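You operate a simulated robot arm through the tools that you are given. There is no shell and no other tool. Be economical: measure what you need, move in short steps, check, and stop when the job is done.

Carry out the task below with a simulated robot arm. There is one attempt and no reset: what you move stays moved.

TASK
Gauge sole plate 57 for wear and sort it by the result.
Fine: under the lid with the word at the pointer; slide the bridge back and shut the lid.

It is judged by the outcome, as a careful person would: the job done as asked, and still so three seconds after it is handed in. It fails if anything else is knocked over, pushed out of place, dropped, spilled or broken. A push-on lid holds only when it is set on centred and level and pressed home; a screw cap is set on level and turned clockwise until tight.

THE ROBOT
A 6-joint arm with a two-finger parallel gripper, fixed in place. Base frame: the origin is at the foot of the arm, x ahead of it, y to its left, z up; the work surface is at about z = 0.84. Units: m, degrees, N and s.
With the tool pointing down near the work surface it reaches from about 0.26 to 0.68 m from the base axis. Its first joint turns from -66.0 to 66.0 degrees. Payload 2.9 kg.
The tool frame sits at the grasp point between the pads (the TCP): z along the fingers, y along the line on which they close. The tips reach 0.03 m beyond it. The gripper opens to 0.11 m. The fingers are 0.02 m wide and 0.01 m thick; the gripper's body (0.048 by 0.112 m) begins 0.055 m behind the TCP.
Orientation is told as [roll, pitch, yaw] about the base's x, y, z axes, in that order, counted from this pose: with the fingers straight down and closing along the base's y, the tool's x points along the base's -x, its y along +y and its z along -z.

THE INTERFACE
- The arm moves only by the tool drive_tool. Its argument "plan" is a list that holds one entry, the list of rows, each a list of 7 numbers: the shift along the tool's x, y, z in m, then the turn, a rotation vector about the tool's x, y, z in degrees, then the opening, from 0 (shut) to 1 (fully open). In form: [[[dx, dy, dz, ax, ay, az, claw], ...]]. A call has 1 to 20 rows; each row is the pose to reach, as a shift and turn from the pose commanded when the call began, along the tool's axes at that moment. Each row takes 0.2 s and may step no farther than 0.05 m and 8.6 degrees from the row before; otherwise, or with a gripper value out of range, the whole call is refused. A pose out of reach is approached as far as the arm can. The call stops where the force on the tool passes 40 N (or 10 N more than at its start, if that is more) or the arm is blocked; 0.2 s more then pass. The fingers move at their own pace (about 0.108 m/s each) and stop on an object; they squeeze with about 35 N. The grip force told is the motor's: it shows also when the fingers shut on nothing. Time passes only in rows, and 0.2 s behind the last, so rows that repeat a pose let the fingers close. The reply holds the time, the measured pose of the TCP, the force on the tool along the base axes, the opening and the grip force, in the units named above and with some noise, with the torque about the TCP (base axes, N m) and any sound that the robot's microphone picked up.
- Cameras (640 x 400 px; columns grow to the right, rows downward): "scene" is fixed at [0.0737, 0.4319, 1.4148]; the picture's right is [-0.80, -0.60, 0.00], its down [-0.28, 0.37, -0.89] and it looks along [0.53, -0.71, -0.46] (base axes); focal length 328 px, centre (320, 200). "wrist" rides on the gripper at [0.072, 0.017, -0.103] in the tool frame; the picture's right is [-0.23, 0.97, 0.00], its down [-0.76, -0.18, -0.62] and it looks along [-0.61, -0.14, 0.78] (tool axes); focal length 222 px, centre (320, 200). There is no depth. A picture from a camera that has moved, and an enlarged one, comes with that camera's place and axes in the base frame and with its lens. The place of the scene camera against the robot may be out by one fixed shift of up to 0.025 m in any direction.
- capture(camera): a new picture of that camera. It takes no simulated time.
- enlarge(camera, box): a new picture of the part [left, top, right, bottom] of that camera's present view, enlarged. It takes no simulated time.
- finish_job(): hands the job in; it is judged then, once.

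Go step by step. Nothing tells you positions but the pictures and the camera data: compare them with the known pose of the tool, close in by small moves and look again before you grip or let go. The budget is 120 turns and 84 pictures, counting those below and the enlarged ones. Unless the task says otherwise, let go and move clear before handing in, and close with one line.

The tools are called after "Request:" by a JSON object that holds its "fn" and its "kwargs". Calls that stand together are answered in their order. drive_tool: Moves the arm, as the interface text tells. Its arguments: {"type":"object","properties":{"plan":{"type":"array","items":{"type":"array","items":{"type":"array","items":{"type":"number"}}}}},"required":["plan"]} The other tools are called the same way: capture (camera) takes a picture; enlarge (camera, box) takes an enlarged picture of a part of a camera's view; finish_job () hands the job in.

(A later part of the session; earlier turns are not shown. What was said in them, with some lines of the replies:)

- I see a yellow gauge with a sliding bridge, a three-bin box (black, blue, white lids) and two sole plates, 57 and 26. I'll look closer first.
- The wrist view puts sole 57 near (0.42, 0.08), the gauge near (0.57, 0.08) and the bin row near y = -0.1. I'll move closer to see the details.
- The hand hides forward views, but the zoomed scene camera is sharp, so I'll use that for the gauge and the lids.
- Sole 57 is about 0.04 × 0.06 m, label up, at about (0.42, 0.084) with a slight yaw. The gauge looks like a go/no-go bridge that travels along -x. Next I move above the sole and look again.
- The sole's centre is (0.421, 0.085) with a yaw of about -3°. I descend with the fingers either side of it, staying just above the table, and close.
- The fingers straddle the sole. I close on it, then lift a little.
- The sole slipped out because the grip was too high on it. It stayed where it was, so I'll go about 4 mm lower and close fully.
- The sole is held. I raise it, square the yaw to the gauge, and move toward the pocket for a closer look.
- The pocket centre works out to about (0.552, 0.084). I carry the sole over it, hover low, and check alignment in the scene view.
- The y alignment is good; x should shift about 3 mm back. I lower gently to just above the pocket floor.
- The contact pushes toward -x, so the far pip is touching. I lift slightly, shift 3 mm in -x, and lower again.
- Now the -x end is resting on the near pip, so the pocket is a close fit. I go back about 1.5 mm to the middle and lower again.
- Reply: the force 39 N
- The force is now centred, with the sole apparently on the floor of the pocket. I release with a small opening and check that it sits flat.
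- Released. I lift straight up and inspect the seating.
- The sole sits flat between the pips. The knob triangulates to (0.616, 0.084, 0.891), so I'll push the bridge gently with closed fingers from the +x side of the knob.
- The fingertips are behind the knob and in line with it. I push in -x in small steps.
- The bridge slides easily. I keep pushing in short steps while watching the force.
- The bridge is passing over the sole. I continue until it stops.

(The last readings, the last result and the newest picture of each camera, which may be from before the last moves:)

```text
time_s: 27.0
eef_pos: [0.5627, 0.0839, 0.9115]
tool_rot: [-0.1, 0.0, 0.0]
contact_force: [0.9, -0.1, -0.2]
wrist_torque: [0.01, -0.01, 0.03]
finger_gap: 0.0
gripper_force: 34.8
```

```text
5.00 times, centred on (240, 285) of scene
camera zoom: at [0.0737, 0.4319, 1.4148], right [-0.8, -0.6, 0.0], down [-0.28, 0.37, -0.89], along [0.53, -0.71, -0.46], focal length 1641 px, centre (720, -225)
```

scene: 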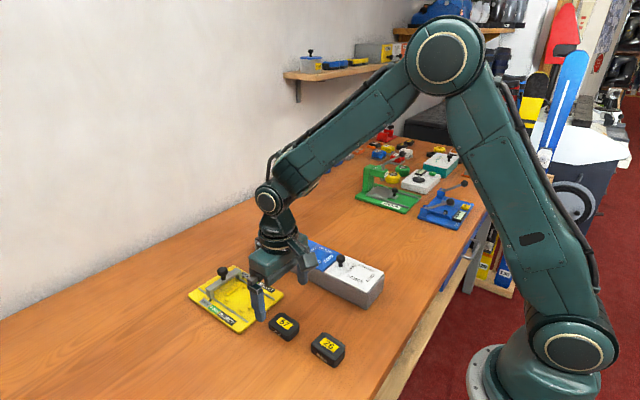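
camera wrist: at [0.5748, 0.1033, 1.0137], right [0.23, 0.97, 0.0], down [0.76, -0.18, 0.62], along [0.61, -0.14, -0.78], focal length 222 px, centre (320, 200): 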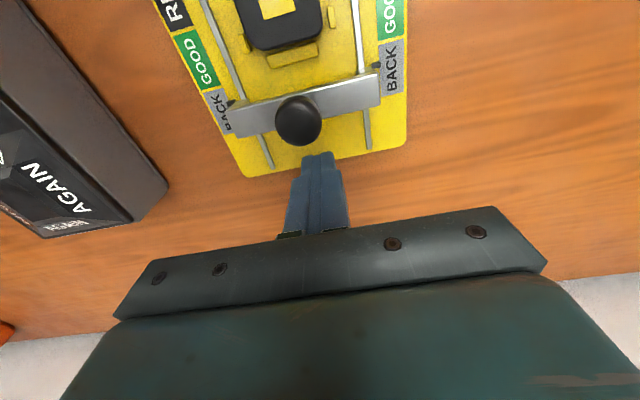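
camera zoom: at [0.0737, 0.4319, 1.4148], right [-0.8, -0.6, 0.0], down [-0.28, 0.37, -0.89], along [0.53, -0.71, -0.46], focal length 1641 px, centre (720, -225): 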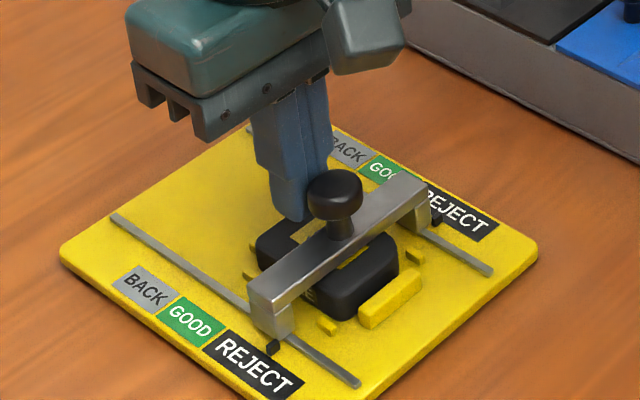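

Request:
{"fn": "drive_tool", "kwargs": {"plan": [[[0.003, 0, 0, 0, 0, 0, 0], [0.006, 0, 0, 0, 0, 0, 0], [0.009, 0, 0, 0, 0, 0, 0], [0.012, 0, 0, 0, 0, 0, 0]]]}}

Request:
{"fn": "enlarge", "kwargs": {"camera": "scene", "box": [190, 245, 290, 325]}}

```text
time_s: 28.0
eef_pos: [0.5527, 0.0846, 0.9114]
tool_rot: [0.0, -0.3, -0.2]
contact_force: [14.0, 0.7, 0.2]
wrist_torque: [-0.06, -0.24, -0.02]
finger_gap: 0.0
gripper_force: 35.1
```

```text
5.00 times, centred on (240, 285) of scene
camera zoom: at [0.0741, 0.4319, 1.4148], right [-0.8, -0.6, 0.0], down [-0.28, 0.37, -0.89], along [0.53, -0.71, -0.46], focal length 1641 px, centre (720, -225)
```

zoom: 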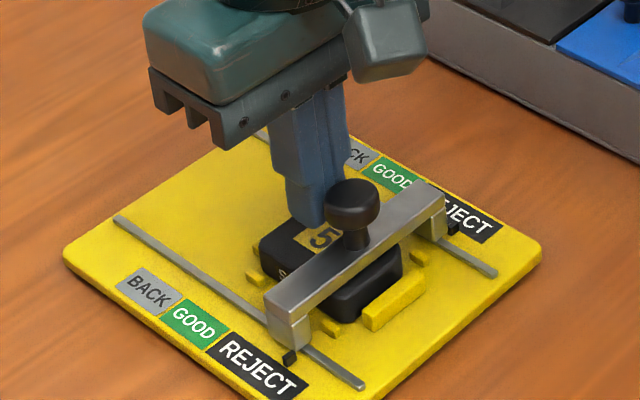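

The bridge has reached its end stop with the pointer on REJECT, so the verdict is REJECT. I back off, hop over the knob, and push the bridge back from the other side.

Request:
{"fn": "drive_tool", "kwargs": {"plan": [[[-0.006, 0, 0, 0, 0, 0, 0], [-0.006, 0, -0.02, 0, 0, 0, 0], [-0.006, 0, -0.04, 0, 0, 0, 0], [0.02, 0, -0.04, 0, 0, 0, 0], [0.055, 0, -0.04, 0, 0, 0, 0], [0.055, 0, -0.02, 0, 0, 0, 0], [0.055, 0, 0, 0, 0, 0, 0], [0.055, 0, 0, 0, 0, 0, 0]]]}}

Request:
{"fn": "enlarge", "kwargs": {"camera": "scene", "box": [190, 245, 290, 325]}}

```text
time_s: 29.8
eef_pos: [0.4966, 0.0835, 0.9129]
tool_rot: [0.0, 0.0, 0.0]
contact_force: [0.5, -0.2, 0.0]
wrist_torque: [0.05, 0.0, -0.03]
finger_gap: 0.0
gripper_force: 34.8
```

```text
5.00 times, centred on (240, 285) of scene
camera zoom: at [0.0737, 0.4319, 1.4148], right [-0.8, -0.6, 0.0], down [-0.28, 0.37, -0.89], along [0.53, -0.71, -0.46], focal length 1641 px, centre (720, -225)
```

zoom: 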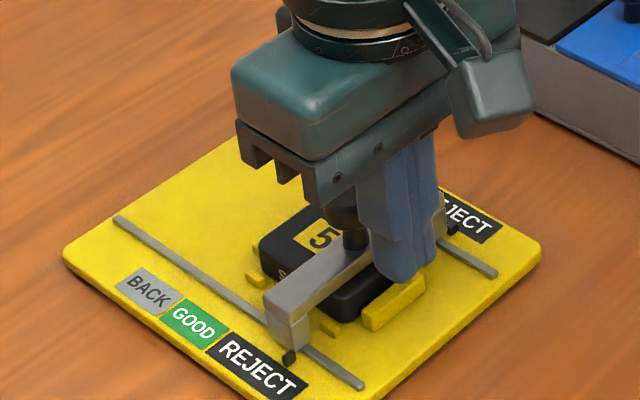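

The gauge crept about 1 mm, which is negligible. I push the bridge back in +x.

Request:
{"fn": "drive_tool", "kwargs": {"plan": [[[-0.006, 0, 0, 0, 0, 0, 0], [-0.012, 0, 0, 0, 0, 0, 0], [-0.018, 0, 0, 0, 0, 0, 0], [-0.024, 0, 0, 0, 0, 0, 0], [-0.03, 0, 0, 0, 0, 0, 0], [-0.036, 0, 0, 0, 0, 0, 0], [-0.042, 0, 0, 0, 0, 0, 0], [-0.048, 0, 0, 0, 0, 0, 0], [-0.054, 0, 0, 0, 0, 0, 0], [-0.06, 0, 0, 0, 0, 0, 0], [-0.066, 0, 0, 0, 0, 0, 0], [-0.072, 0, 0, 0, 0, 0, 0], [-0.078, 0, 0, 0, 0, 0, 0], [-0.084, 0, 0, 0, 0, 0, 0]]]}}

Request:
{"fn": "enlarge", "kwargs": {"camera": "scene", "box": [190, 245, 290, 325]}}

```text
time_s: 32.8
eef_pos: [0.58, 0.0844, 0.911]
tool_rot: [0.0, -0.1, 0.1]
contact_force: [-0.2, -0.8, 0.0]
wrist_torque: [0.0, 0.02, 0.03]
finger_gap: 0.0001
gripper_force: 35.2
```

```text
5.00 times, centred on (240, 285) of scene
camera zoom: at [0.0737, 0.4319, 1.4148], right [-0.8, -0.6, 0.0], down [-0.28, 0.37, -0.89], along [0.53, -0.71, -0.46], focal length 1641 px, centre (720, -225)
```

zoom: 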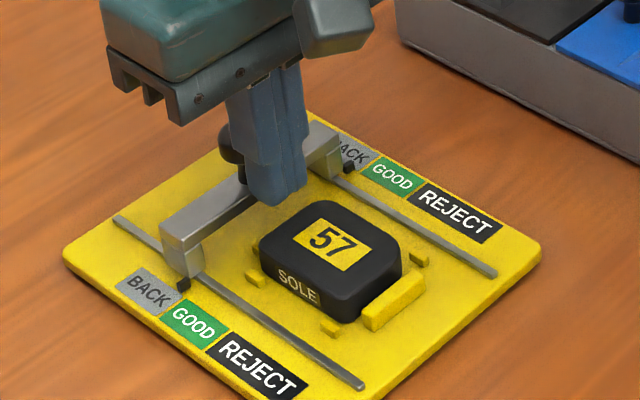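

Request:
{"fn": "drive_tool", "kwargs": {"plan": [[[-0.003, 0, 0, 0, 0, 0, 0], [-0.006, 0, 0, 0, 0, 0, 0], [-0.009, 0, 0, 0, 0, 0, 0]]]}}

Request:
{"fn": "enlarge", "kwargs": {"camera": "scene", "box": [190, 245, 290, 325]}}

```text
time_s: 33.6
eef_pos: [0.5883, 0.0848, 0.9083]
tool_rot: [0.0, 0.3, 0.1]
contact_force: [-13.1, -0.5, 4.3]
wrist_torque: [-0.03, 0.08, -0.03]
finger_gap: 0.0002
gripper_force: 35.3
```

```text
5.00 times, centred on (240, 285) of scene
camera zoom: at [0.0733, 0.4319, 1.4148], right [-0.8, -0.6, 0.0], down [-0.28, 0.37, -0.89], along [0.53, -0.71, -0.46], focal length 1641 px, centre (720, -225)
```

zoom: 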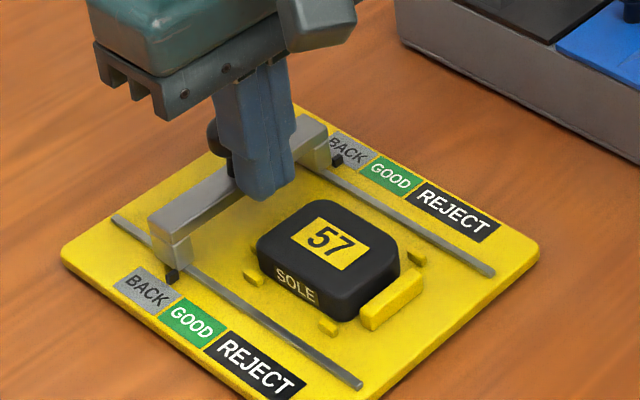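

The bridge is fully back. I raise the arm clear and study the REJECT lid.

Request:
{"fn": "drive_tool", "kwargs": {"plan": [[[0.004, 0, 0, 0, 0, 0, 0], [0.006, 0, -0.03, 0, 0, 0, 0], [0.006, 0, -0.07, 0, 0, 0, 0], [0.006, 0, -0.1, 0, 0, 0, 0.2], [0.006, 0, -0.1, 0, 0, 0, 0.4]]]}}

Request:
{"fn": "enlarge", "kwargs": {"camera": "scene", "box": [310, 240, 395, 310]}}

Request:
{"fn": "enlarge", "kwargs": {"camera": "scene", "box": [250, 225, 340, 285]}}

```text
time_s: 34.8
eef_pos: [0.5848, 0.084, 1.011]
tool_rot: [0.1, 0.0, 0.0]
contact_force: [-0.5, -1.0, -1.0]
wrist_torque: [0.02, -0.02, -0.04]
finger_gap: 0.0439
gripper_force: 0.1
```

```text
5.71 times, centred on (352, 275) of scene
camera zoom: at [0.0737, 0.4319, 1.4148], right [-0.8, -0.6, 0.0], down [-0.28, 0.37, -0.89], along [0.53, -0.71, -0.46], focal length 1875 px, centre (134, -229)
```

zoom: 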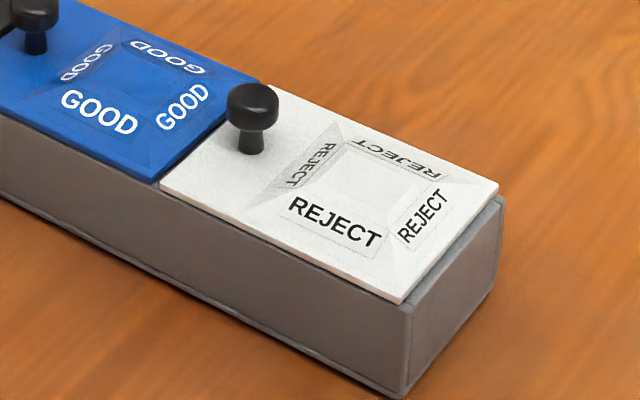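

```text
6.67 times, centred on (295, 255) of scene
camera zoom: at [0.0737, 0.4319, 1.4148], right [-0.8, -0.6, 0.0], down [-0.28, 0.37, -0.89], along [0.53, -0.71, -0.46], focal length 2187 px, centre (487, -167)
```

zoom: 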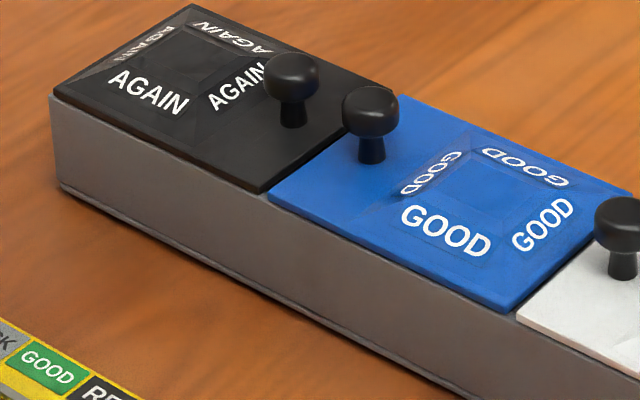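

The lid has an off-centre knob near its +x edge, probably hinged at the other end. The knob triangulates to about (0.405, -0.099, 0.915), so I move above it and refine.

Request:
{"fn": "drive_tool", "kwargs": {"plan": [[[0.03, -0.03, -0.01, 0, 0, 0, 0.5], [0.06, -0.061, -0.02, 0, 0, 0, 0.5], [0.09, -0.0915, -0.02, 0, 0, 0, 0.5], [0.12, -0.122, -0.02, 0, 0, 0, 0.5], [0.15, -0.1525, -0.02, 0, 0, 0, 0.5], [0.18, -0.183, -0.02, 0, 0, 0, 0.5], [0.18, -0.183, -0.02, 0, 0, 0, 0.5]]]}}

Request:
{"fn": "capture", "kwargs": {"camera": "wrist"}}

```text
time_s: 36.4
eef_pos: [0.3987, -0.0968, 1.0311]
tool_rot: [0.0, -0.1, 0.0]
contact_force: [0.4, -0.3, 0.6]
wrist_torque: [0.03, 0.0, -0.02]
finger_gap: 0.0551
gripper_force: 0.2
```

```text
35 pictures are left
camera wrist: at [0.3273, -0.08, 1.1354], right [0.23, 0.97, 0.0], down [0.76, -0.18, 0.62], along [0.61, -0.14, -0.78], focal length 222 px, centre (320, 200)
```

wrist: 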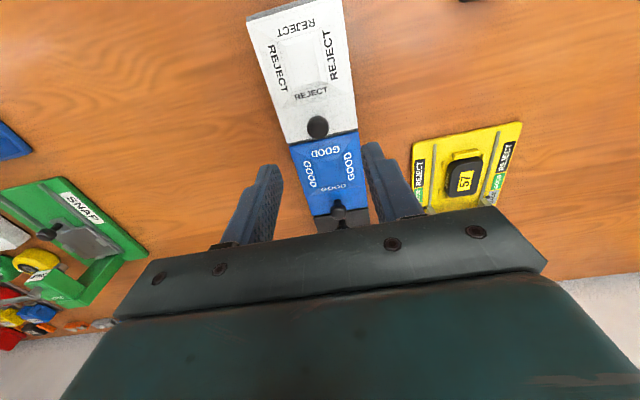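

The white lid spans about x 0.312–0.429, y -0.142 to -0.060, with the knob at (0.4066, -0.100). I descend and grip the knob.

Request:
{"fn": "drive_tool", "kwargs": {"plan": [[[-0.008, -0.003, 0.03, 0, 0, 0, 0.5], [-0.008, -0.003, 0.06, 0, 0, 0, 0.5], [-0.008, -0.003, 0.085, 0, 0, 0, 0.5], [-0.008, -0.003, 0.098, 0, 0, 0, 0.5], [-0.008, -0.003, 0.098, 0, 0, 0, 0.3], [-0.008, -0.003, 0.098, 0, 0, 0, 0.1], [-0.008, -0.003, 0.098, 0, 0, 0, 0.1]]]}}

Request:
{"fn": "enlarge", "kwargs": {"camera": "scene", "box": [300, 230, 395, 310]}}

```text
time_s: 38.0
eef_pos: [0.4113, -0.1004, 0.9325]
tool_rot: [0.1, 0.0, 0.0]
contact_force: [1.4, 5.5, -0.4]
wrist_torque: [0.08, -0.35, -0.02]
finger_gap: 0.0214
gripper_force: 35.1
```

```text
5.00 times, centred on (348, 270) of scene
camera zoom: at [0.0738, 0.432, 1.4148], right [-0.8, -0.6, 0.0], down [-0.28, 0.37, -0.89], along [0.53, -0.71, -0.46], focal length 1641 px, centre (182, -150)
```

zoom: 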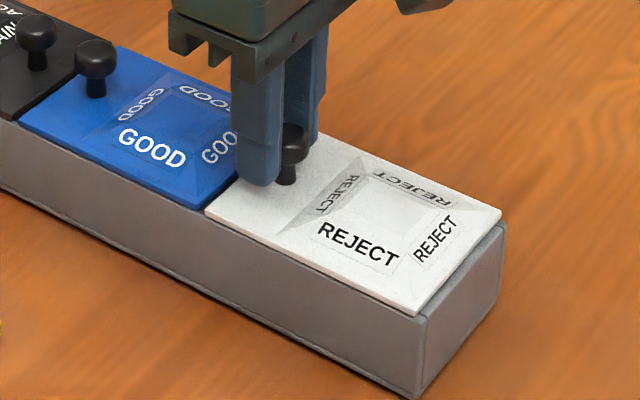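

The grip is 4 mm off the knob's axis, so I re-centre and then try a small lift to learn how the lid moves.

Request:
{"fn": "drive_tool", "kwargs": {"plan": [[[0, 0, 0, 0, 0, 0, 0.4], [0, 0, 0, 0, 0, 0, 0.4], [0.005, 0.001, 0, 0, 0, 0, 0.4], [0.005, 0.001, 0, 0, 0, 0, 0.1], [0.005, 0.001, 0, 0, 0, 0, 0.05], [0.005, 0.001, 0, 0, 0, 0, 0.05], [0.005, 0.001, -0.002, 0, 0, 0, 0.05], [0.005, 0.001, -0.005, 0, 0, 0, 0.05], [0.005, 0.001, -0.008, 0, 0, 0, 0.05], [0.005, 0.001, -0.008, 0, 0, 0, 0.05]]]}}

Request:
{"fn": "enlarge", "kwargs": {"camera": "scene", "box": [300, 230, 395, 310]}}

```text
time_s: 40.2
eef_pos: [0.4062, -0.1016, 0.9405]
tool_rot: [0.1, 0.2, 0.1]
contact_force: [2.9, 0.5, -27.1]
wrist_torque: [0.01, 0.31, 0.0]
finger_gap: 0.0215
gripper_force: 34.9
```

```text
5.00 times, centred on (348, 270) of scene
camera zoom: at [0.0742, 0.4318, 1.4148], right [-0.8, -0.6, 0.0], down [-0.28, 0.37, -0.89], along [0.53, -0.71, -0.46], focal length 1641 px, centre (182, -150)
```

zoom: 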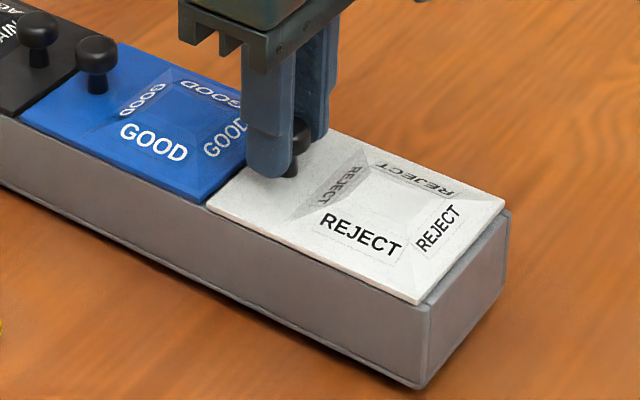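

Lifting moved the whole box end rather than the lid, so the lid doesn't simply lift. I lower it back at once and examine the seams.

Request:
{"fn": "drive_tool", "kwargs": {"plan": [[[0, 0, 0.003, 0, 0, 0, 0.05], [0, 0, 0.006, 0, 0, 0, 0.05], [0, 0, 0.008, 0, 0, 0, 0.05], [0, 0, 0.008, 0, 0, 0, 0.05]]]}}

Request:
{"fn": "enlarge", "kwargs": {"camera": "scene", "box": [330, 255, 390, 310]}}

Request:
{"fn": "enlarge", "kwargs": {"camera": "scene", "box": [320, 245, 360, 280]}}

```text
time_s: 41.2
eef_pos: [0.4075, -0.1009, 0.9333]
tool_rot: [-0.1, 0.0, -0.1]
contact_force: [-17.5, -0.4, 25.7]
wrist_torque: [0.0, 0.45, 0.02]
finger_gap: 0.0213
gripper_force: 34.8
```

```text
7.27 times, centred on (360, 282) of scene
camera zoom: at [0.073, 0.4319, 1.4148], right [-0.8, -0.6, 0.0], down [-0.28, 0.37, -0.89], along [0.53, -0.71, -0.46], focal length 2386 px, centre (29, -400)
```

zoom: 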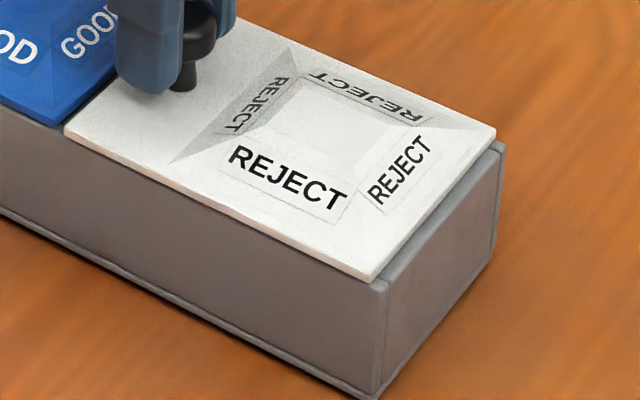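

```text
11.43 times, centred on (340, 262) of scene
camera zoom: at [0.073, 0.4319, 1.4148], right [-0.8, -0.6, 0.0], down [-0.28, 0.37, -0.89], along [0.53, -0.71, -0.46], focal length 3750 px, centre (91, -514)
```

zoom: 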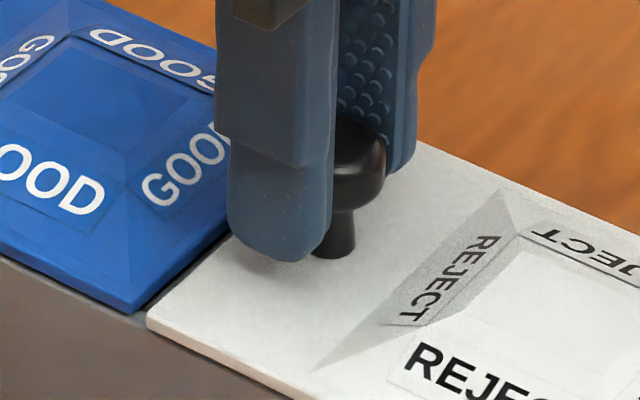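

I'm pressing on the knob now, so I release to let the box settle and regrip lightly. Then I'll probe sideways with very small moves, in case the lid slides or swivels.

Request:
{"fn": "drive_tool", "kwargs": {"plan": [[[0, 0, -0.001, 0, 0, 0, 0.35], [0, 0, -0.001, 0, 0, 0, 0.35], [0, 0, -0.001, 0, 0, 0, 0.35]]]}}

Request:
{"fn": "drive_tool", "kwargs": {"plan": [[[0, 0, 0, 0, 0, 0, 0.05], [0, 0, 0, 0, 0, 0, 0.05], [0, 0, 0, 0, 0, 0, 0.05]]]}}

Request:
{"fn": "drive_tool", "kwargs": {"plan": [[[0, -0.001, 0, 0, 0, 0, 0.05], [0, -0.002, 0, 0, 0, 0, 0.05], [0, -0.003, 0, 0, 0, 0, 0.05]]]}}

```text
time_s: 42.0
eef_pos: [0.4069, -0.101, 0.9323]
tool_rot: [0.0, -0.1, 0.0]
contact_force: [0.8, 0.1, -0.4]
wrist_torque: [0.01, -0.01, -0.02]
finger_gap: 0.0385
gripper_force: 0.0
```

```text
time_s: 42.8
eef_pos: [0.4076, -0.1014, 0.9342]
tool_rot: [0.0, 0.0, 0.0]
contact_force: [0.5, 0.6, -0.6]
wrist_torque: [-0.02, -0.13, -0.01]
finger_gap: 0.0215
gripper_force: 34.4
```

```text
time_s: 43.6
eef_pos: [0.4069, -0.102, 0.9348]
tool_rot: [0.0, 0.1, 0.2]
contact_force: [2.4, 12.5, 0.5]
wrist_torque: [0.23, -0.36, -0.08]
finger_gap: 0.0211
gripper_force: 35.1
```

Request:
{"fn": "drive_tool", "kwargs": {"plan": [[[0, 0.003, 0, 0, 0, 0, 0.05], [0, 0.004, 0, 0, 0, 0, 0.05], [0, 0.006, 0, 0, 0, 0, 0.05]]]}}

Request:
{"fn": "drive_tool", "kwargs": {"plan": [[[0.0, -0.003, 0, 0, 0, 0, 0.05], [0.001, -0.003, 0, 0, 0, 0, 0.05], [0.003, -0.003, 0, 0, 0, 0, 0.05]]]}}

Request:
{"fn": "drive_tool", "kwargs": {"plan": [[[-0.003, 0, 0, 0, 0, 0, 0.05], [-0.004, 0, 0, 0, 0, 0, 0.05], [-0.006, 0, 0, 0, 0, 0, 0.05]]]}}

```text
time_s: 44.4
eef_pos: [0.4065, -0.0984, 0.934]
tool_rot: [-0.1, 0.1, -0.1]
contact_force: [-0.6, 0.2, 0.4]
wrist_torque: [-0.14, 0.29, -0.15]
finger_gap: 0.0213
gripper_force: 35.4
```

```text
time_s: 45.2
eef_pos: [0.4059, -0.102, 0.9335]
tool_rot: [-0.1, -0.5, 0.0]
contact_force: [21.1, -0.4, -0.3]
wrist_torque: [0.02, -0.61, 0.02]
finger_gap: 0.0213
gripper_force: 34.8
```

```text
time_s: 46.0
eef_pos: [0.4058, -0.1003, 0.9343]
tool_rot: [-0.1, 0.5, -0.2]
contact_force: [-19.8, -0.6, 22.1]
wrist_torque: [0.0, 0.38, 0.0]
finger_gap: 0.0212
gripper_force: 34.4
```

+y moved freely, while -y and ±x are stiff, so the lid slides or swivels toward +y. I relax and move 12 mm in +y, then look.

Request:
{"fn": "drive_tool", "kwargs": {"plan": [[[0.003, 0, 0, 0, 0, 0, 0.05], [0.003, 0.004, 0, 0, 0, 0, 0.05], [0.003, 0.008, 0, 0, 0, 0, 0.05], [0.003, 0.012, 0, 0, 0, 0, 0.05]]]}}

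Request:
{"fn": "enlarge", "kwargs": {"camera": "scene", "box": [300, 230, 395, 310]}}

```text
time_s: 47.0
eef_pos: [0.4045, -0.0883, 0.9333]
tool_rot: [0.0, -0.1, -0.1]
contact_force: [-12.8, -0.7, 28.3]
wrist_torque: [0.0, 0.34, 0.01]
finger_gap: 0.0213
gripper_force: 35.4
```

```text
5.00 times, centred on (348, 270) of scene
camera zoom: at [0.073, 0.4319, 1.4148], right [-0.8, -0.6, 0.0], down [-0.28, 0.37, -0.89], along [0.53, -0.71, -0.46], focal length 1641 px, centre (182, -150)
```

zoom: 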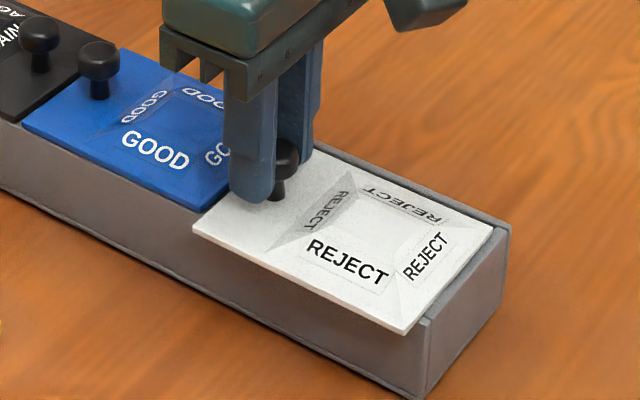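

It's a straight slide in +y. I release briefly to relieve the grip stress, regrip, and slide it open.

Request:
{"fn": "drive_tool", "kwargs": {"plan": [[[0, 0, -0.001, 0, 0, 0, 0.35], [0, 0, -0.003, 0, 0, 0, 0.35], [0, 0, -0.003, 0, 0, 0, 0.35], [0, 0, -0.003, 0, 0, 0, 0.05], [0, 0, -0.003, 0, 0, 0, 0.05], [0, 0, -0.003, 0, 0, 0, 0.05]]]}}

Request:
{"fn": "drive_tool", "kwargs": {"plan": [[[0, 0.005, 0, 0, 0, 0, 0.05], [0, 0.01, 0, 0, 0, 0, 0.05], [0, 0.015, 0, 0, 0, 0, 0.05], [0, 0.02, 0, 0, 0, 0, 0.05], [0, 0.025, 0, 0, 0, 0, 0.05], [0, 0.03, 0, 0, 0, 0, 0.05], [0, 0.035, 0, 0, 0, 0, 0.05], [0, 0.04, 0, 0, 0, 0, 0.05]]]}}

Request:
{"fn": "enlarge", "kwargs": {"camera": "scene", "box": [300, 230, 395, 310]}}

```text
time_s: 48.4
eef_pos: [0.4048, -0.0889, 0.937]
tool_rot: [0.1, 0.0, 0.0]
contact_force: [1.9, 0.9, 0.0]
wrist_torque: [0.02, -0.2, 0.01]
finger_gap: 0.0212
gripper_force: 35.3
```

```text
time_s: 50.2
eef_pos: [0.4058, -0.0489, 0.9372]
tool_rot: [0.0, 0.0, -0.1]
contact_force: [-3.6, -0.4, 8.0]
wrist_torque: [-0.03, 1.02, -0.01]
finger_gap: 0.0212
gripper_force: 35.1
```

```text
5.00 times, centred on (348, 270) of scene
camera zoom: at [0.0736, 0.4319, 1.4148], right [-0.8, -0.6, 0.0], down [-0.28, 0.37, -0.89], along [0.53, -0.71, -0.46], focal length 1641 px, centre (182, -150)
```

zoom: 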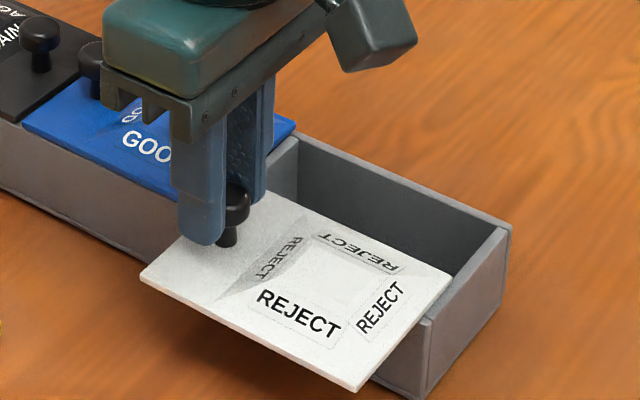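

The bin is opening. I continue sliding toward the stop in small steps.

Request:
{"fn": "drive_tool", "kwargs": {"plan": [[[0, 0.004, 0, 0, 0, 0, 0.05], [0, 0.008, 0, 0, 0, 0, 0.05], [0, 0.012, 0, 0, 0, 0, 0.05], [0, 0.015, 0, 0, 0, 0, 0.05]]]}}

Request:
{"fn": "drive_tool", "kwargs": {"plan": [[[0, 0.003, 0, 0, 0, 0, 0.05], [0, 0.006, 0, 0, 0, 0, 0.05], [0, 0.008, 0, 0, 0, 0, 0.05]]]}}

Request:
{"fn": "enlarge", "kwargs": {"camera": "scene", "box": [290, 230, 395, 315]}}

```text
time_s: 51.2
eef_pos: [0.4061, -0.0345, 0.9352]
tool_rot: [-0.1, 0.0, 0.0]
contact_force: [-2.6, -0.3, -0.4]
wrist_torque: [-0.04, 0.02, -0.02]
finger_gap: 0.0213
gripper_force: 35.4
```

```text
time_s: 52.0
eef_pos: [0.406, -0.0258, 0.9353]
tool_rot: [0.0, 0.1, -0.1]
contact_force: [0.5, -0.1, 0.1]
wrist_torque: [0.08, -0.89, -0.01]
finger_gap: 0.0213
gripper_force: 34.8
```

```text
4.71 times, centred on (342, 272) of scene
camera zoom: at [0.0739, 0.4318, 1.4148], right [-0.8, -0.6, 0.0], down [-0.28, 0.37, -0.89], along [0.53, -0.71, -0.46], focal length 1544 px, centre (214, -141)
```

zoom: 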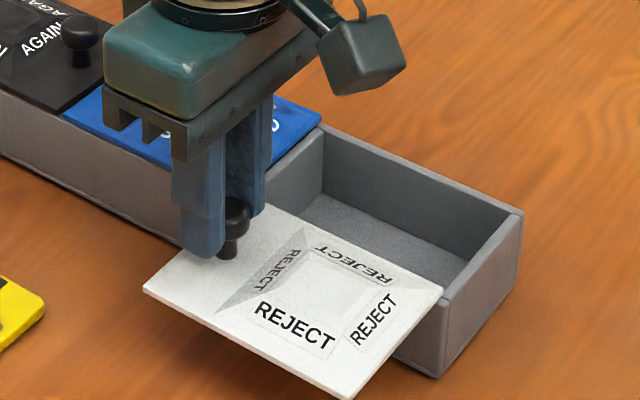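

The bin is nearly fully open and the lid is supported (no vertical load on the tool). I release and rise.

Request:
{"fn": "drive_tool", "kwargs": {"plan": [[[0, 0, 0, 0, 0, 0, 0.15], [0, 0, 0, 0, 0, 0, 0.3], [0, 0, 0, 0, 0, 0, 0.4], [0, 0, -0.02, 0, 0, 0, 0.4], [0, 0, -0.06, 0, 0, 0, 0.4], [0, 0, -0.08, 0, 0, 0, 0.4]]]}}

Request:
{"fn": "capture", "kwargs": {"camera": "wrist"}}

Request:
{"fn": "capture", "kwargs": {"camera": "scene"}}

```text
time_s: 53.4
eef_pos: [0.4078, -0.0233, 1.0155]
tool_rot: [0.0, 0.0, 0.0]
contact_force: [1.0, 0.9, 0.0]
wrist_torque: [0.02, -0.02, 0.02]
finger_gap: 0.0441
gripper_force: 0.0
```

```text
27 pictures are left
camera wrist: at [0.3351, -0.0061, 1.1197], right [0.23, 0.97, 0.0], down [0.76, -0.18, 0.62], along [0.61, -0.14, -0.78], focal length 222 px, centre (320, 200)
```

wrist: 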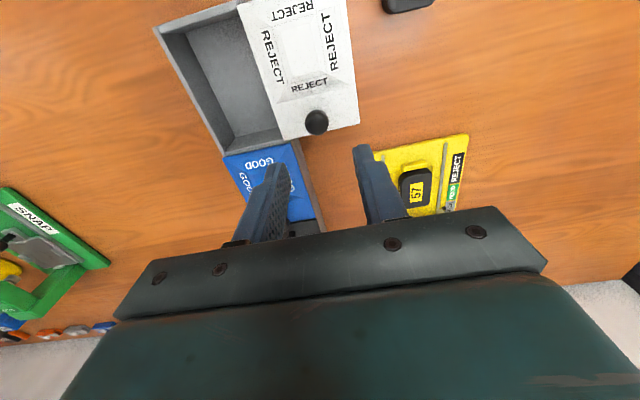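

```text
26 pictures are left
```

scene: 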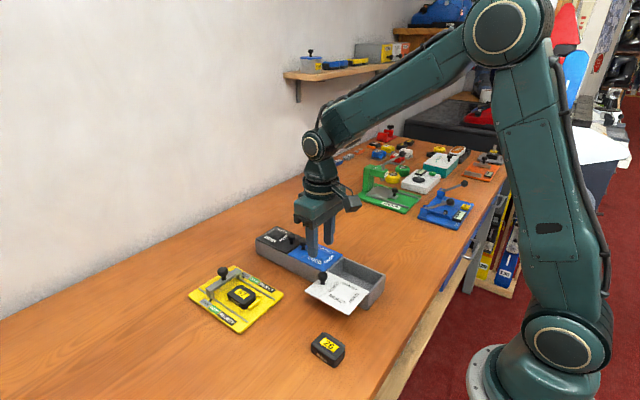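

The lid stays put; the bin interior spans about x 0.314–0.423, y -0.137 to -0.066. I now go back to the gauge to fetch the sole.

Request:
{"fn": "drive_tool", "kwargs": {"plan": [[[-0.034, 0.026, 0, 0, 0, 0, 0.47], [-0.069, 0.053, 0, 0, 0, 0, 0.47], [-0.104, 0.08, 0.02, 0, 0, 0, 0.47], [-0.139, 0.107, 0.055, 0, 0, 0, 0.47], [-0.139, 0.107, 0.055, 0, 0, 0, 0.47]]]}}

Request:
{"fn": "enlarge", "kwargs": {"camera": "wrist", "box": [250, 60, 400, 230]}}

```text
refused: row 4 steps farther than a row can; nothing moved
```

```text
2.35 times, centred on (325, 145) of wrist
camera zoom: at [0.3351, -0.0061, 1.1197], right [0.23, 0.97, 0.0], down [0.76, -0.18, 0.62], along [0.61, -0.14, -0.78], focal length 523 px, centre (308, 329)
```

zoom: 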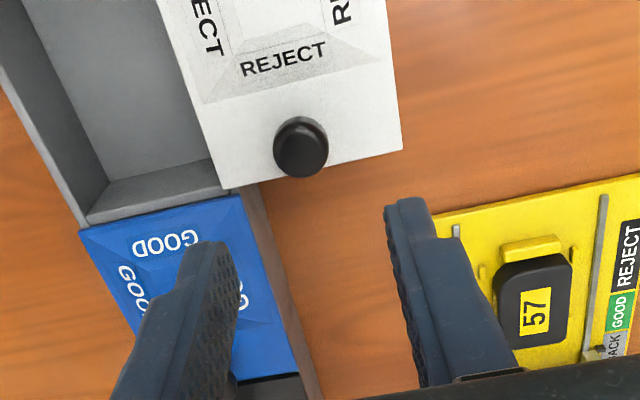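

The move was refused because one step was too long. I repeat it with smaller steps.

Request:
{"fn": "drive_tool", "kwargs": {"plan": [[[-0.028, 0.021, 0, 0, 0, 0, 0.47], [-0.056, 0.042, 0, 0, 0, 0, 0.47], [-0.084, 0.064, 0.01, 0, 0, 0, 0.47], [-0.112, 0.086, 0.03, 0, 0, 0, 0.47], [-0.139, 0.107, 0.055, 0, 0, 0, 0.47], [-0.139, 0.107, 0.055, 0, 0, 0, 0.47]]]}}

Request:
{"fn": "enlarge", "kwargs": {"camera": "wrist", "box": [250, 60, 400, 230]}}

```text
time_s: 54.8
eef_pos: [0.5477, 0.0805, 0.9638]
tool_rot: [0.0, -0.1, -0.1]
contact_force: [-0.3, -0.2, -1.4]
wrist_torque: [-0.02, 0.0, 0.02]
finger_gap: 0.0517
gripper_force: 0.1
```

```text
2.35 times, centred on (325, 145) of wrist
camera zoom: at [0.4751, 0.0966, 1.0677], right [0.23, 0.97, 0.0], down [0.76, -0.18, 0.62], along [0.61, -0.14, -0.78], focal length 523 px, centre (308, 329)
```

zoom: 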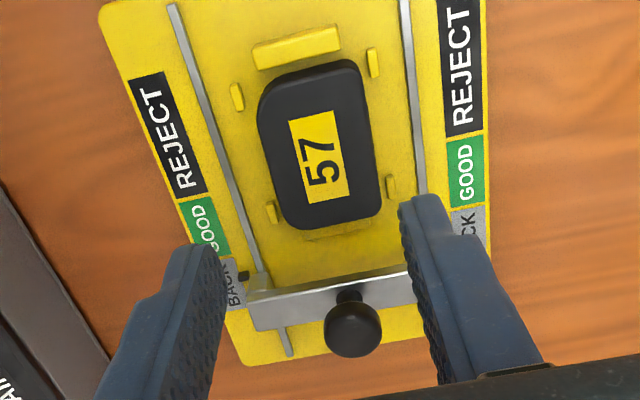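

The sole is at about (0.5475, 0.085). I descend around it, stop just above the gauge floor, and grip.

Request:
{"fn": "drive_tool", "kwargs": {"plan": [[[0, 0.004, 0.02, 0, 0, 0, 0.48], [0, 0.004, 0.05, 0, 0, 0, 0.48], [0, 0.004, 0.07, 0, 0, 0, 0.48], [0, 0.004, 0.078, 0, 0, 0, 0.48], [0, 0.004, 0.082, 0, 0, 0, 0.48], [0, 0.004, 0.082, 0, 0, 0, 0.48]]]}}

Request:
{"fn": "enlarge", "kwargs": {"camera": "scene", "box": [205, 265, 285, 325]}}

```text
time_s: 56.2
eef_pos: [0.5453, 0.0857, 0.88]
tool_rot: [0.0, 0.1, 0.0]
contact_force: [-2.0, 0.4, 4.2]
wrist_torque: [0.04, 0.03, 0.01]
finger_gap: 0.0529
gripper_force: 0.1
```

```text
6.67 times, centred on (245, 295) of scene
camera zoom: at [0.0736, 0.4319, 1.4148], right [-0.8, -0.6, 0.0], down [-0.28, 0.37, -0.89], along [0.53, -0.71, -0.46], focal length 2187 px, centre (820, -433)
```

zoom: 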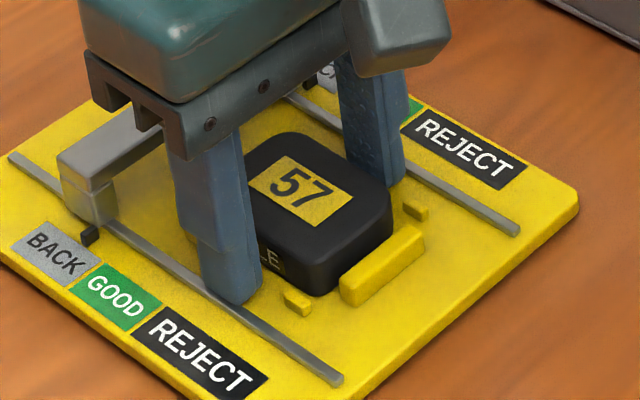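

Request:
{"fn": "drive_tool", "kwargs": {"plan": [[[0, 0, -0.0007, 0, 0, 0, 0.3], [0, 0, -0.0007, 0, 0, 0, 0.0], [0, 0, -0.0007, 0, 0, 0, 0.0], [0, 0, -0.0007, 0, 0, 0, 0.0], [0, 0, -0.006, 0, 0, 0, 0.0], [0, 0, -0.015, 0, 0, 0, 0.0], [0, 0, -0.03, 0, 0, 0, 0.0], [0, 0, -0.06, 0, 0, 0, 0.0], [0, 0, -0.1, 0, 0, 0, 0.0]]]}}

Request:
{"fn": "enlarge", "kwargs": {"camera": "wrist", "box": [220, 60, 420, 230]}}

```text
time_s: 58.2
eef_pos: [0.545, 0.0877, 0.9824]
tool_rot: [0.0, 0.0, 0.1]
contact_force: [0.1, -0.1, -1.2]
wrist_torque: [0.02, 0.0, -0.02]
finger_gap: 0.0409
gripper_force: 34.7
```

```text
2.35 times, centred on (320, 145) of wrist
camera zoom: at [0.4736, 0.1049, 1.0865], right [0.23, 0.97, 0.0], down [0.76, -0.18, 0.62], along [0.61, -0.14, -0.78], focal length 523 px, centre (320, 329)
```

zoom: 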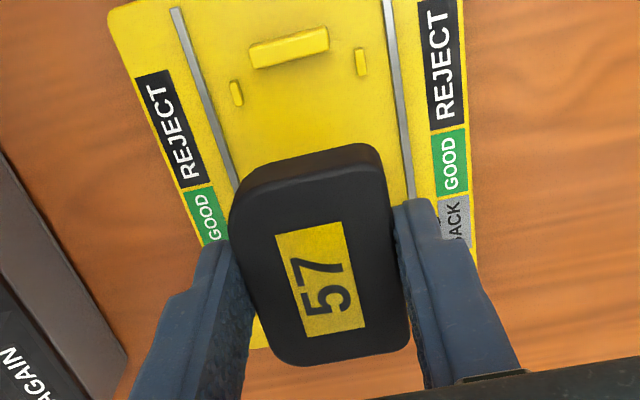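

The sole is held. I carry it over the open bin while yawing 90°, so the fingers close along x where there is more room.

Request:
{"fn": "drive_tool", "kwargs": {"plan": [[[0.016, -0.017, -0.01, 0, 0, -8.18, 0], [0.032, -0.035, -0.015, 0, 0, -16.36, 0], [0.048, -0.052, -0.015, 0, 0, -24.54, 0], [0.064, -0.07, -0.015, 0, 0, -32.7, 0], [0.08, -0.087, -0.015, 0, 0, -40.9, 0], [0.097, -0.105, -0.015, 0, 0, -49.1, 0], [0.113, -0.122, -0.015, 0, 0, -57.3, 0], [0.129, -0.14, -0.015, 0, 0, -65.4, 0], [0.145, -0.157, -0.015, 0, 0, -73.6, 0], [0.161, -0.175, -0.015, 0, 0, -81.8, 0], [0.177, -0.192, -0.015, 0, 0, -90, 0], [0.177, -0.192, -0.015, 0, 0, -90, 0]]]}}

Request:
{"fn": "capture", "kwargs": {"camera": "wrist"}}

Request:
{"fn": "enlarge", "kwargs": {"camera": "scene", "box": [290, 210, 395, 310]}}

```text
time_s: 60.8
eef_pos: [0.3686, -0.1098, 0.9944]
tool_rot: [0.1, 0.0, 90.0]
contact_force: [-0.6, -0.1, -1.4]
wrist_torque: [-0.02, 0.01, 0.0]
finger_gap: 0.041
gripper_force: 35.3
```

```text
21 pictures are left
camera wrist: at [0.352, -0.1808, 1.0973], right [-0.97, 0.23, 0.0], down [0.18, 0.76, 0.62], along [0.14, 0.61, -0.78], focal length 222 px, centre (320, 200)
```

wrist: 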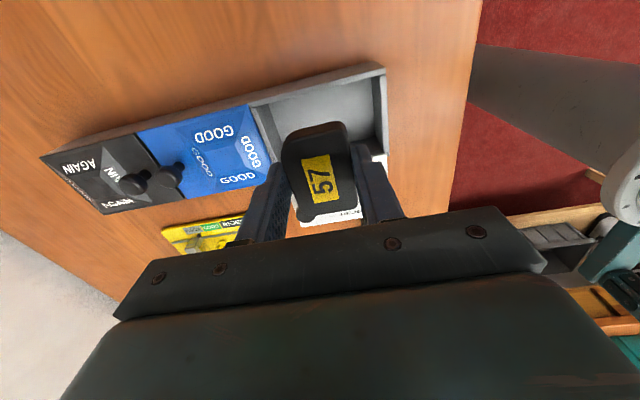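

```text
4.00 times, centred on (342, 260) of scene
camera zoom: at [0.0737, 0.4319, 1.4148], right [-0.8, -0.6, 0.0], down [-0.28, 0.37, -0.89], along [0.53, -0.71, -0.46], focal length 1312 px, centre (230, -40)
```

zoom: 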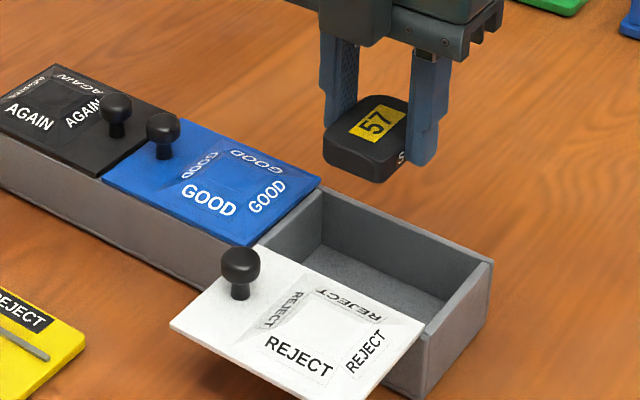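

I shift about 6 mm in +y to centre the sole over the opening, and lower it to just above the rim.

Request:
{"fn": "drive_tool", "kwargs": {"plan": [[[-0.006, 0, 0.02, 0, 0, 0, 0], [-0.006, 0, 0.045, 0, 0, 0, 0], [-0.006, 0, 0.066, 0, 0, 0, 0], [-0.006, 0, 0.066, 0, 0, 0, 0]]]}}

Request:
{"fn": "enlarge", "kwargs": {"camera": "wrist", "box": [220, 40, 420, 230]}}

Request:
{"fn": "enlarge", "kwargs": {"camera": "scene", "box": [310, 225, 395, 310]}}

```text
time_s: 61.8
eef_pos: [0.3695, -0.102, 0.9293]
tool_rot: [0.0, 0.1, 90.0]
contact_force: [-0.1, -0.1, -0.4]
wrist_torque: [0.0, -0.02, -0.01]
finger_gap: 0.0411
gripper_force: 34.7
```

```text
2.11 times, centred on (320, 135) of wrist
camera zoom: at [0.3529, -0.1738, 1.0322], right [-0.97, 0.23, 0.0], down [0.18, 0.76, 0.62], along [0.14, 0.61, -0.78], focal length 468 px, centre (320, 337)
```

zoom: 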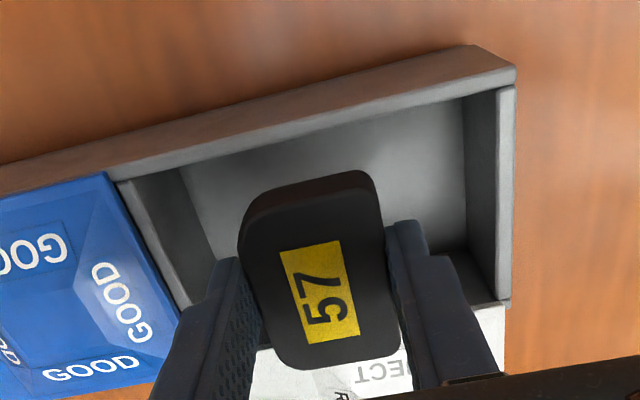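

```text
4.71 times, centred on (352, 268) of scene
camera zoom: at [0.0737, 0.4319, 1.4148], right [-0.8, -0.6, 0.0], down [-0.28, 0.37, -0.89], along [0.53, -0.71, -0.46], focal length 1544 px, centre (167, -118)
```

zoom: 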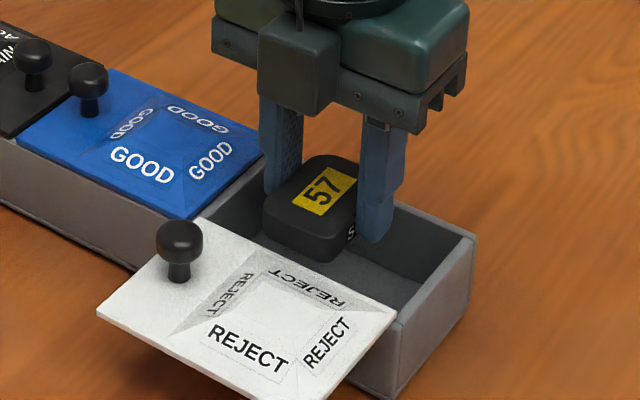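

The sole spans y -0.130 to -0.072 and the opening -0.134 to -0.064. I nudge 2 mm in +y and lower into the bin.

Request:
{"fn": "drive_tool", "kwargs": {"plan": [[[-0.002, 0, 0.01, 0, 0, 0, 0], [-0.002, 0, 0.022, 0, 0, 0, 0], [-0.002, 0, 0.034, 0, 0, 0, 0], [-0.002, 0, 0.042, 0, 0, 0, 0], [-0.002, 0, 0.046, 0, 0, 0, 0]]]}}

Request:
{"fn": "enlarge", "kwargs": {"camera": "scene", "box": [310, 225, 395, 310]}}

```text
time_s: 63.0
eef_pos: [0.3684, -0.0994, 0.8818]
tool_rot: [0.0, 0.0, 89.9]
contact_force: [0.1, -0.4, -1.0]
wrist_torque: [-0.04, 0.02, 0.0]
finger_gap: 0.0409
gripper_force: 34.8
```

```text
4.71 times, centred on (352, 268) of scene
camera zoom: at [0.0737, 0.4319, 1.4148], right [-0.8, -0.6, 0.0], down [-0.28, 0.37, -0.89], along [0.53, -0.71, -0.46], focal length 1544 px, centre (167, -118)
```

zoom: 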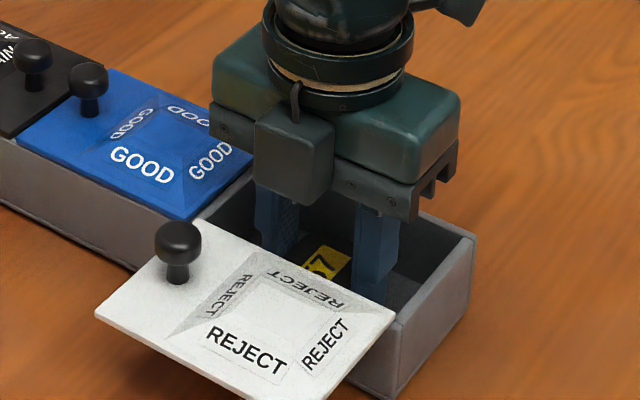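

Request:
{"fn": "drive_tool", "kwargs": {"plan": [[[0, 0, 0.0015, 0, 0, 0, 0], [0, 0, 0.003, 0, 0, 0, 0], [0, 0, 0.0045, 0, 0, 0, 0]]]}}

```text
time_s: 63.8
eef_pos: [0.368, -0.0999, 0.8774]
tool_rot: [0.0, 0.1, 90.0]
contact_force: [-0.3, 0.6, 3.5]
wrist_torque: [0.13, 0.03, 0.03]
finger_gap: 0.0407
gripper_force: 34.4
```

Light contact with the bin floor. I release gently and withdraw straight up.

Request:
{"fn": "drive_tool", "kwargs": {"plan": [[[0, 0, 0.0005, 0, 0, 0, 0.3], [0, 0, 0.0005, 0, 0, 0, 0.45], [0, 0, 0.0005, 0, 0, 0, 0.5], [0, 0, 0, 0, 0, 0, 0.5], [0, 0, -0.03, 0, 0, 0, 0.5], [0, 0, -0.07, 0, 0, 0, 0.5], [0, 0, -0.11, 0, 0, 0, 0.5], [0, 0, -0.14, 0, 0, 0, 0.5]]]}}

Request:
{"fn": "capture", "kwargs": {"camera": "wrist"}}

Request:
{"fn": "enlarge", "kwargs": {"camera": "scene", "box": [290, 225, 395, 310]}}

```text
time_s: 65.6
eef_pos: [0.3686, -0.0985, 1.0176]
tool_rot: [0.0, 0.1, 90.0]
contact_force: [-0.2, 0.9, -0.7]
wrist_torque: [-0.01, 0.01, -0.01]
finger_gap: 0.0552
gripper_force: 0.0
```

```text
16 pictures are left
camera wrist: at [0.3524, -0.1709, 1.1208], right [-0.97, 0.23, 0.0], down [0.18, 0.76, 0.62], along [0.14, 0.61, -0.78], focal length 222 px, centre (320, 200)
```

wrist: 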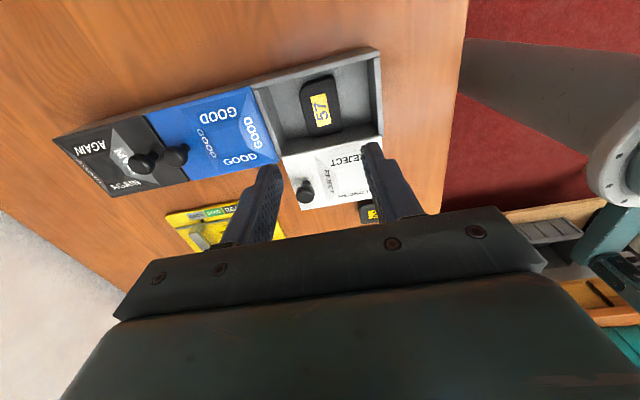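

```text
4.71 times, centred on (342, 268) of scene
camera zoom: at [0.0737, 0.4319, 1.4148], right [-0.8, -0.6, 0.0], down [-0.28, 0.37, -0.89], along [0.53, -0.71, -0.46], focal length 1544 px, centre (214, -118)
```

zoom: 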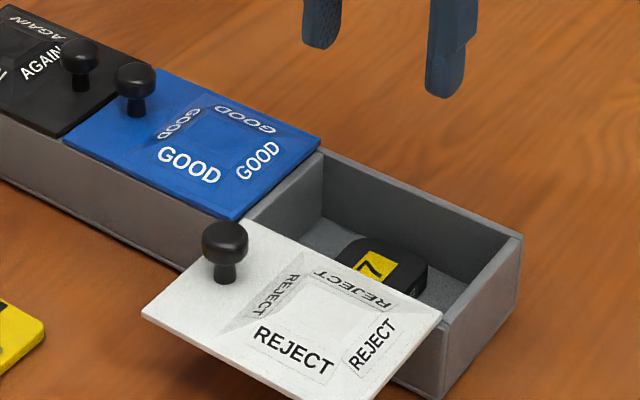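

Sole 57 lies flat in the REJECT bin. I close the fingers, go to the +y side of the white knob, and push the lid shut.

Request:
{"fn": "drive_tool", "kwargs": {"plan": [[[-0.036, -0.012, 0, 0, 0, 0, 0.2], [-0.072, -0.025, 0, 0, 0, 0, 0], [-0.108, -0.0375, 0, 0, 0, 0, 0], [-0.108, -0.0375, 0.03, 0, 0, 0, 0], [-0.108, -0.0375, 0.06, 0, 0, 0, 0], [-0.108, -0.0375, 0.083, 0, 0, 0, 0], [-0.108, -0.0375, 0.083, 0, 0, 0, 0]]]}}

Request:
{"fn": "enlarge", "kwargs": {"camera": "scene", "box": [290, 225, 395, 310]}}

```text
time_s: 67.2
eef_pos: [0.4033, 0.0087, 0.9347]
tool_rot: [0.0, 0.0, 90.0]
contact_force: [0.6, 1.0, 0.7]
wrist_torque: [-0.03, 0.01, -0.03]
finger_gap: 0.0001
gripper_force: 35.4
```

```text
4.71 times, centred on (342, 268) of scene
camera zoom: at [0.0737, 0.4319, 1.4148], right [-0.8, -0.6, 0.0], down [-0.28, 0.37, -0.89], along [0.53, -0.71, -0.46], focal length 1544 px, centre (214, -118)
```

zoom: 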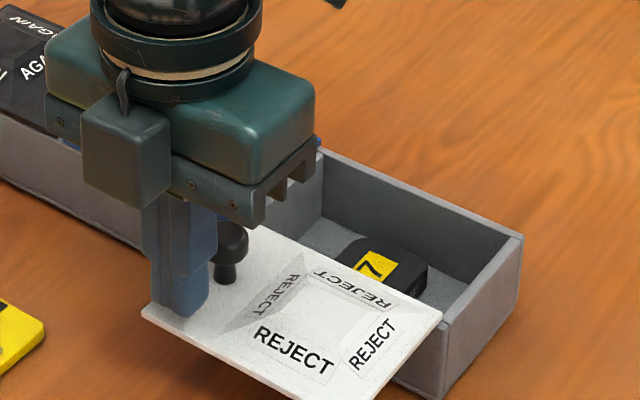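

Request:
{"fn": "drive_tool", "kwargs": {"plan": [[[0.006, -0.002, 0, 0, 0, 0, 0], [0.012, -0.002, 0, 0, 0, 0, 0], [0.018, -0.002, 0, 0, 0, 0, 0], [0.024, -0.002, 0, 0, 0, 0, 0], [0.03, -0.002, 0, 0, 0, 0, 0], [0.036, -0.002, 0, 0, 0, 0, 0], [0.042, -0.002, 0, 0, 0, 0, 0], [0.048, -0.002, 0, 0, 0, 0, 0], [0.054, -0.002, 0, 0, 0, 0, 0], [0.06, -0.002, 0, 0, 0, 0, 0], [0.066, -0.002, 0, 0, 0, 0, 0], [0.072, -0.002, 0, 0, 0, 0, 0], [0.078, -0.002, 0, 0, 0, 0, 0], [0.083, -0.002, 0, 0, 0, 0, 0]]]}}

Request:
{"fn": "enlarge", "kwargs": {"camera": "scene", "box": [290, 225, 395, 310]}}

```text
time_s: 70.2
eef_pos: [0.4076, -0.0746, 0.9342]
tool_rot: [0.0, 0.1, 90.1]
contact_force: [-0.2, -0.1, -0.4]
wrist_torque: [0.05, -0.02, 0.01]
finger_gap: 0.0
gripper_force: 35.2
```

```text
4.71 times, centred on (342, 268) of scene
camera zoom: at [0.0737, 0.4319, 1.4148], right [-0.8, -0.6, 0.0], down [-0.28, 0.37, -0.89], along [0.53, -0.71, -0.46], focal length 1544 px, centre (214, -118)
```

zoom: 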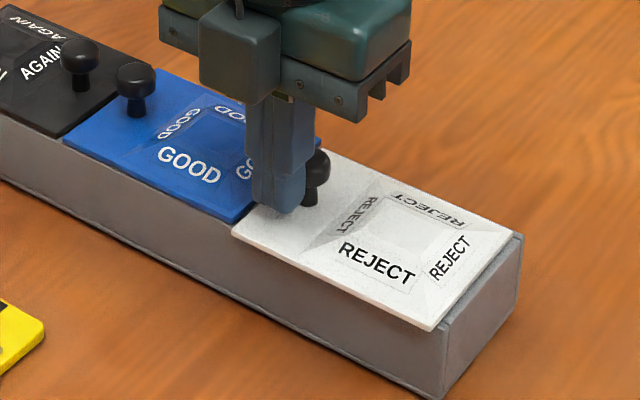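

Nearly shut. I press the last few millimetres until the stop is felt.

Request:
{"fn": "drive_tool", "kwargs": {"plan": [[[0.002, 0, 0, 0, 0, 0, 0], [0.004, 0, 0, 0, 0, 0, 0], [0.006, 0, 0, 0, 0, 0, 0]]]}}

```text
time_s: 71.0
eef_pos: [0.408, -0.0802, 0.9358]
tool_rot: [0.0, 0.0, 90.0]
contact_force: [0.6, 2.9, 0.1]
wrist_torque: [0.06, -0.01, 0.0]
finger_gap: 0.0
gripper_force: 34.7
```

Request:
{"fn": "drive_tool", "kwargs": {"plan": [[[0.001, 0, 0, 0, 0, 0, 0], [0.002, 0, 0, 0, 0, 0, 0]]]}}

Request:
{"fn": "enlarge", "kwargs": {"camera": "scene", "box": [310, 240, 390, 310]}}

```text
time_s: 71.6
eef_pos: [0.4077, -0.0811, 0.935]
tool_rot: [0.1, -0.2, 90.0]
contact_force: [-1.0, 12.3, 1.3]
wrist_torque: [0.21, -0.04, -0.06]
finger_gap: 0.0
gripper_force: 34.8
```

```text
5.71 times, centred on (350, 275) of scene
camera zoom: at [0.0737, 0.4322, 1.4147], right [-0.8, -0.6, 0.0], down [-0.28, 0.37, -0.89], along [0.53, -0.71, -0.46], focal length 1875 px, centre (149, -229)
```

zoom: 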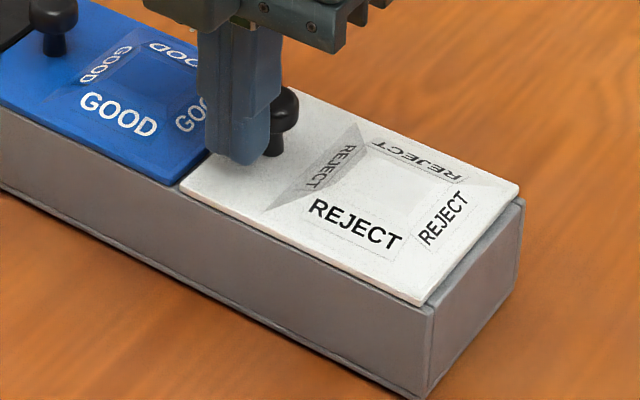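

The lid is against its stop (12 N) and flush again. I back off, rise clear, and do a final check.

Request:
{"fn": "drive_tool", "kwargs": {"plan": [[[-0.006, 0, 0, 0, 0, 0, 0], [-0.008, 0, -0.03, 0, 0, 0, 0], [-0.008, 0, -0.07, 0, 0, 0, 0], [-0.008, 0, -0.11, 0, 0, 0, 0], [-0.008, 0, -0.15, 0, 0, 0, 0]]]}}

Request:
{"fn": "capture", "kwargs": {"camera": "scene"}}

Request:
{"fn": "enlarge", "kwargs": {"camera": "scene", "box": [180, 220, 390, 370]}}

```text
time_s: 72.8
eef_pos: [0.4079, -0.0718, 1.081]
tool_rot: [0.0, 0.1, 90.0]
contact_force: [-0.2, -0.2, 0.1]
wrist_torque: [0.01, 0.01, 0.01]
finger_gap: 0.0
gripper_force: 34.8
```

```text
11 pictures are left
```

scene: 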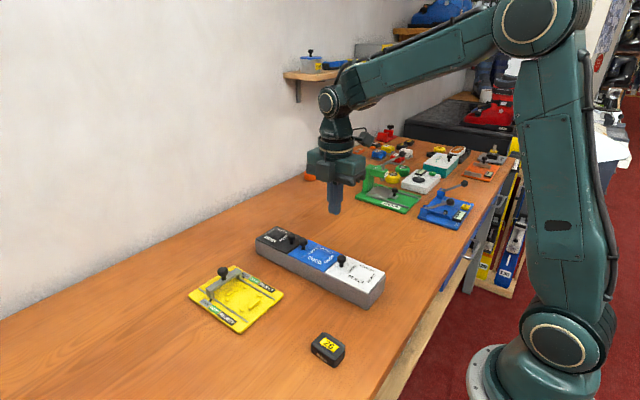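

```text
2.67 times, centred on (285, 295) of scene
camera zoom: at [0.0737, 0.4319, 1.4148], right [-0.8, -0.6, 0.0], down [-0.28, 0.37, -0.89], along [0.53, -0.71, -0.46], focal length 875 px, centre (413, -53)
```

zoom: 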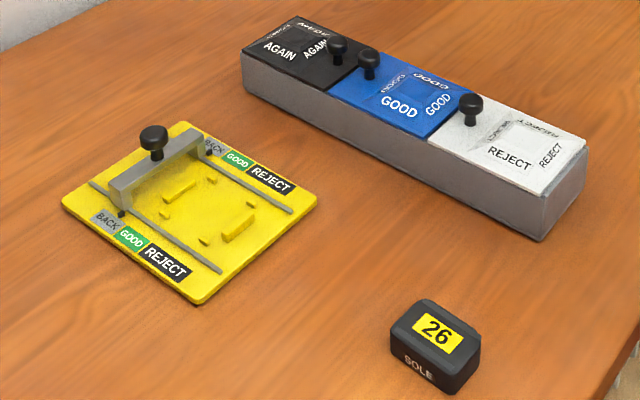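

Sole 57 is in the REJECT bin, the lid is shut, the bridge is back at BACK, and the arm is clear. The box and gauge are within a few millimetres of where they started.

Request:
{"fn": "finish_job", "kwargs": {}}

```text
The job is handed in.
```

Sole plate 57 gauged REJECT: it is now under the REJECT lid with that lid shut and the bridge slid back; the bin box ended about 2–3 mm from its starting place, because I first tried to lift the sliding lid.
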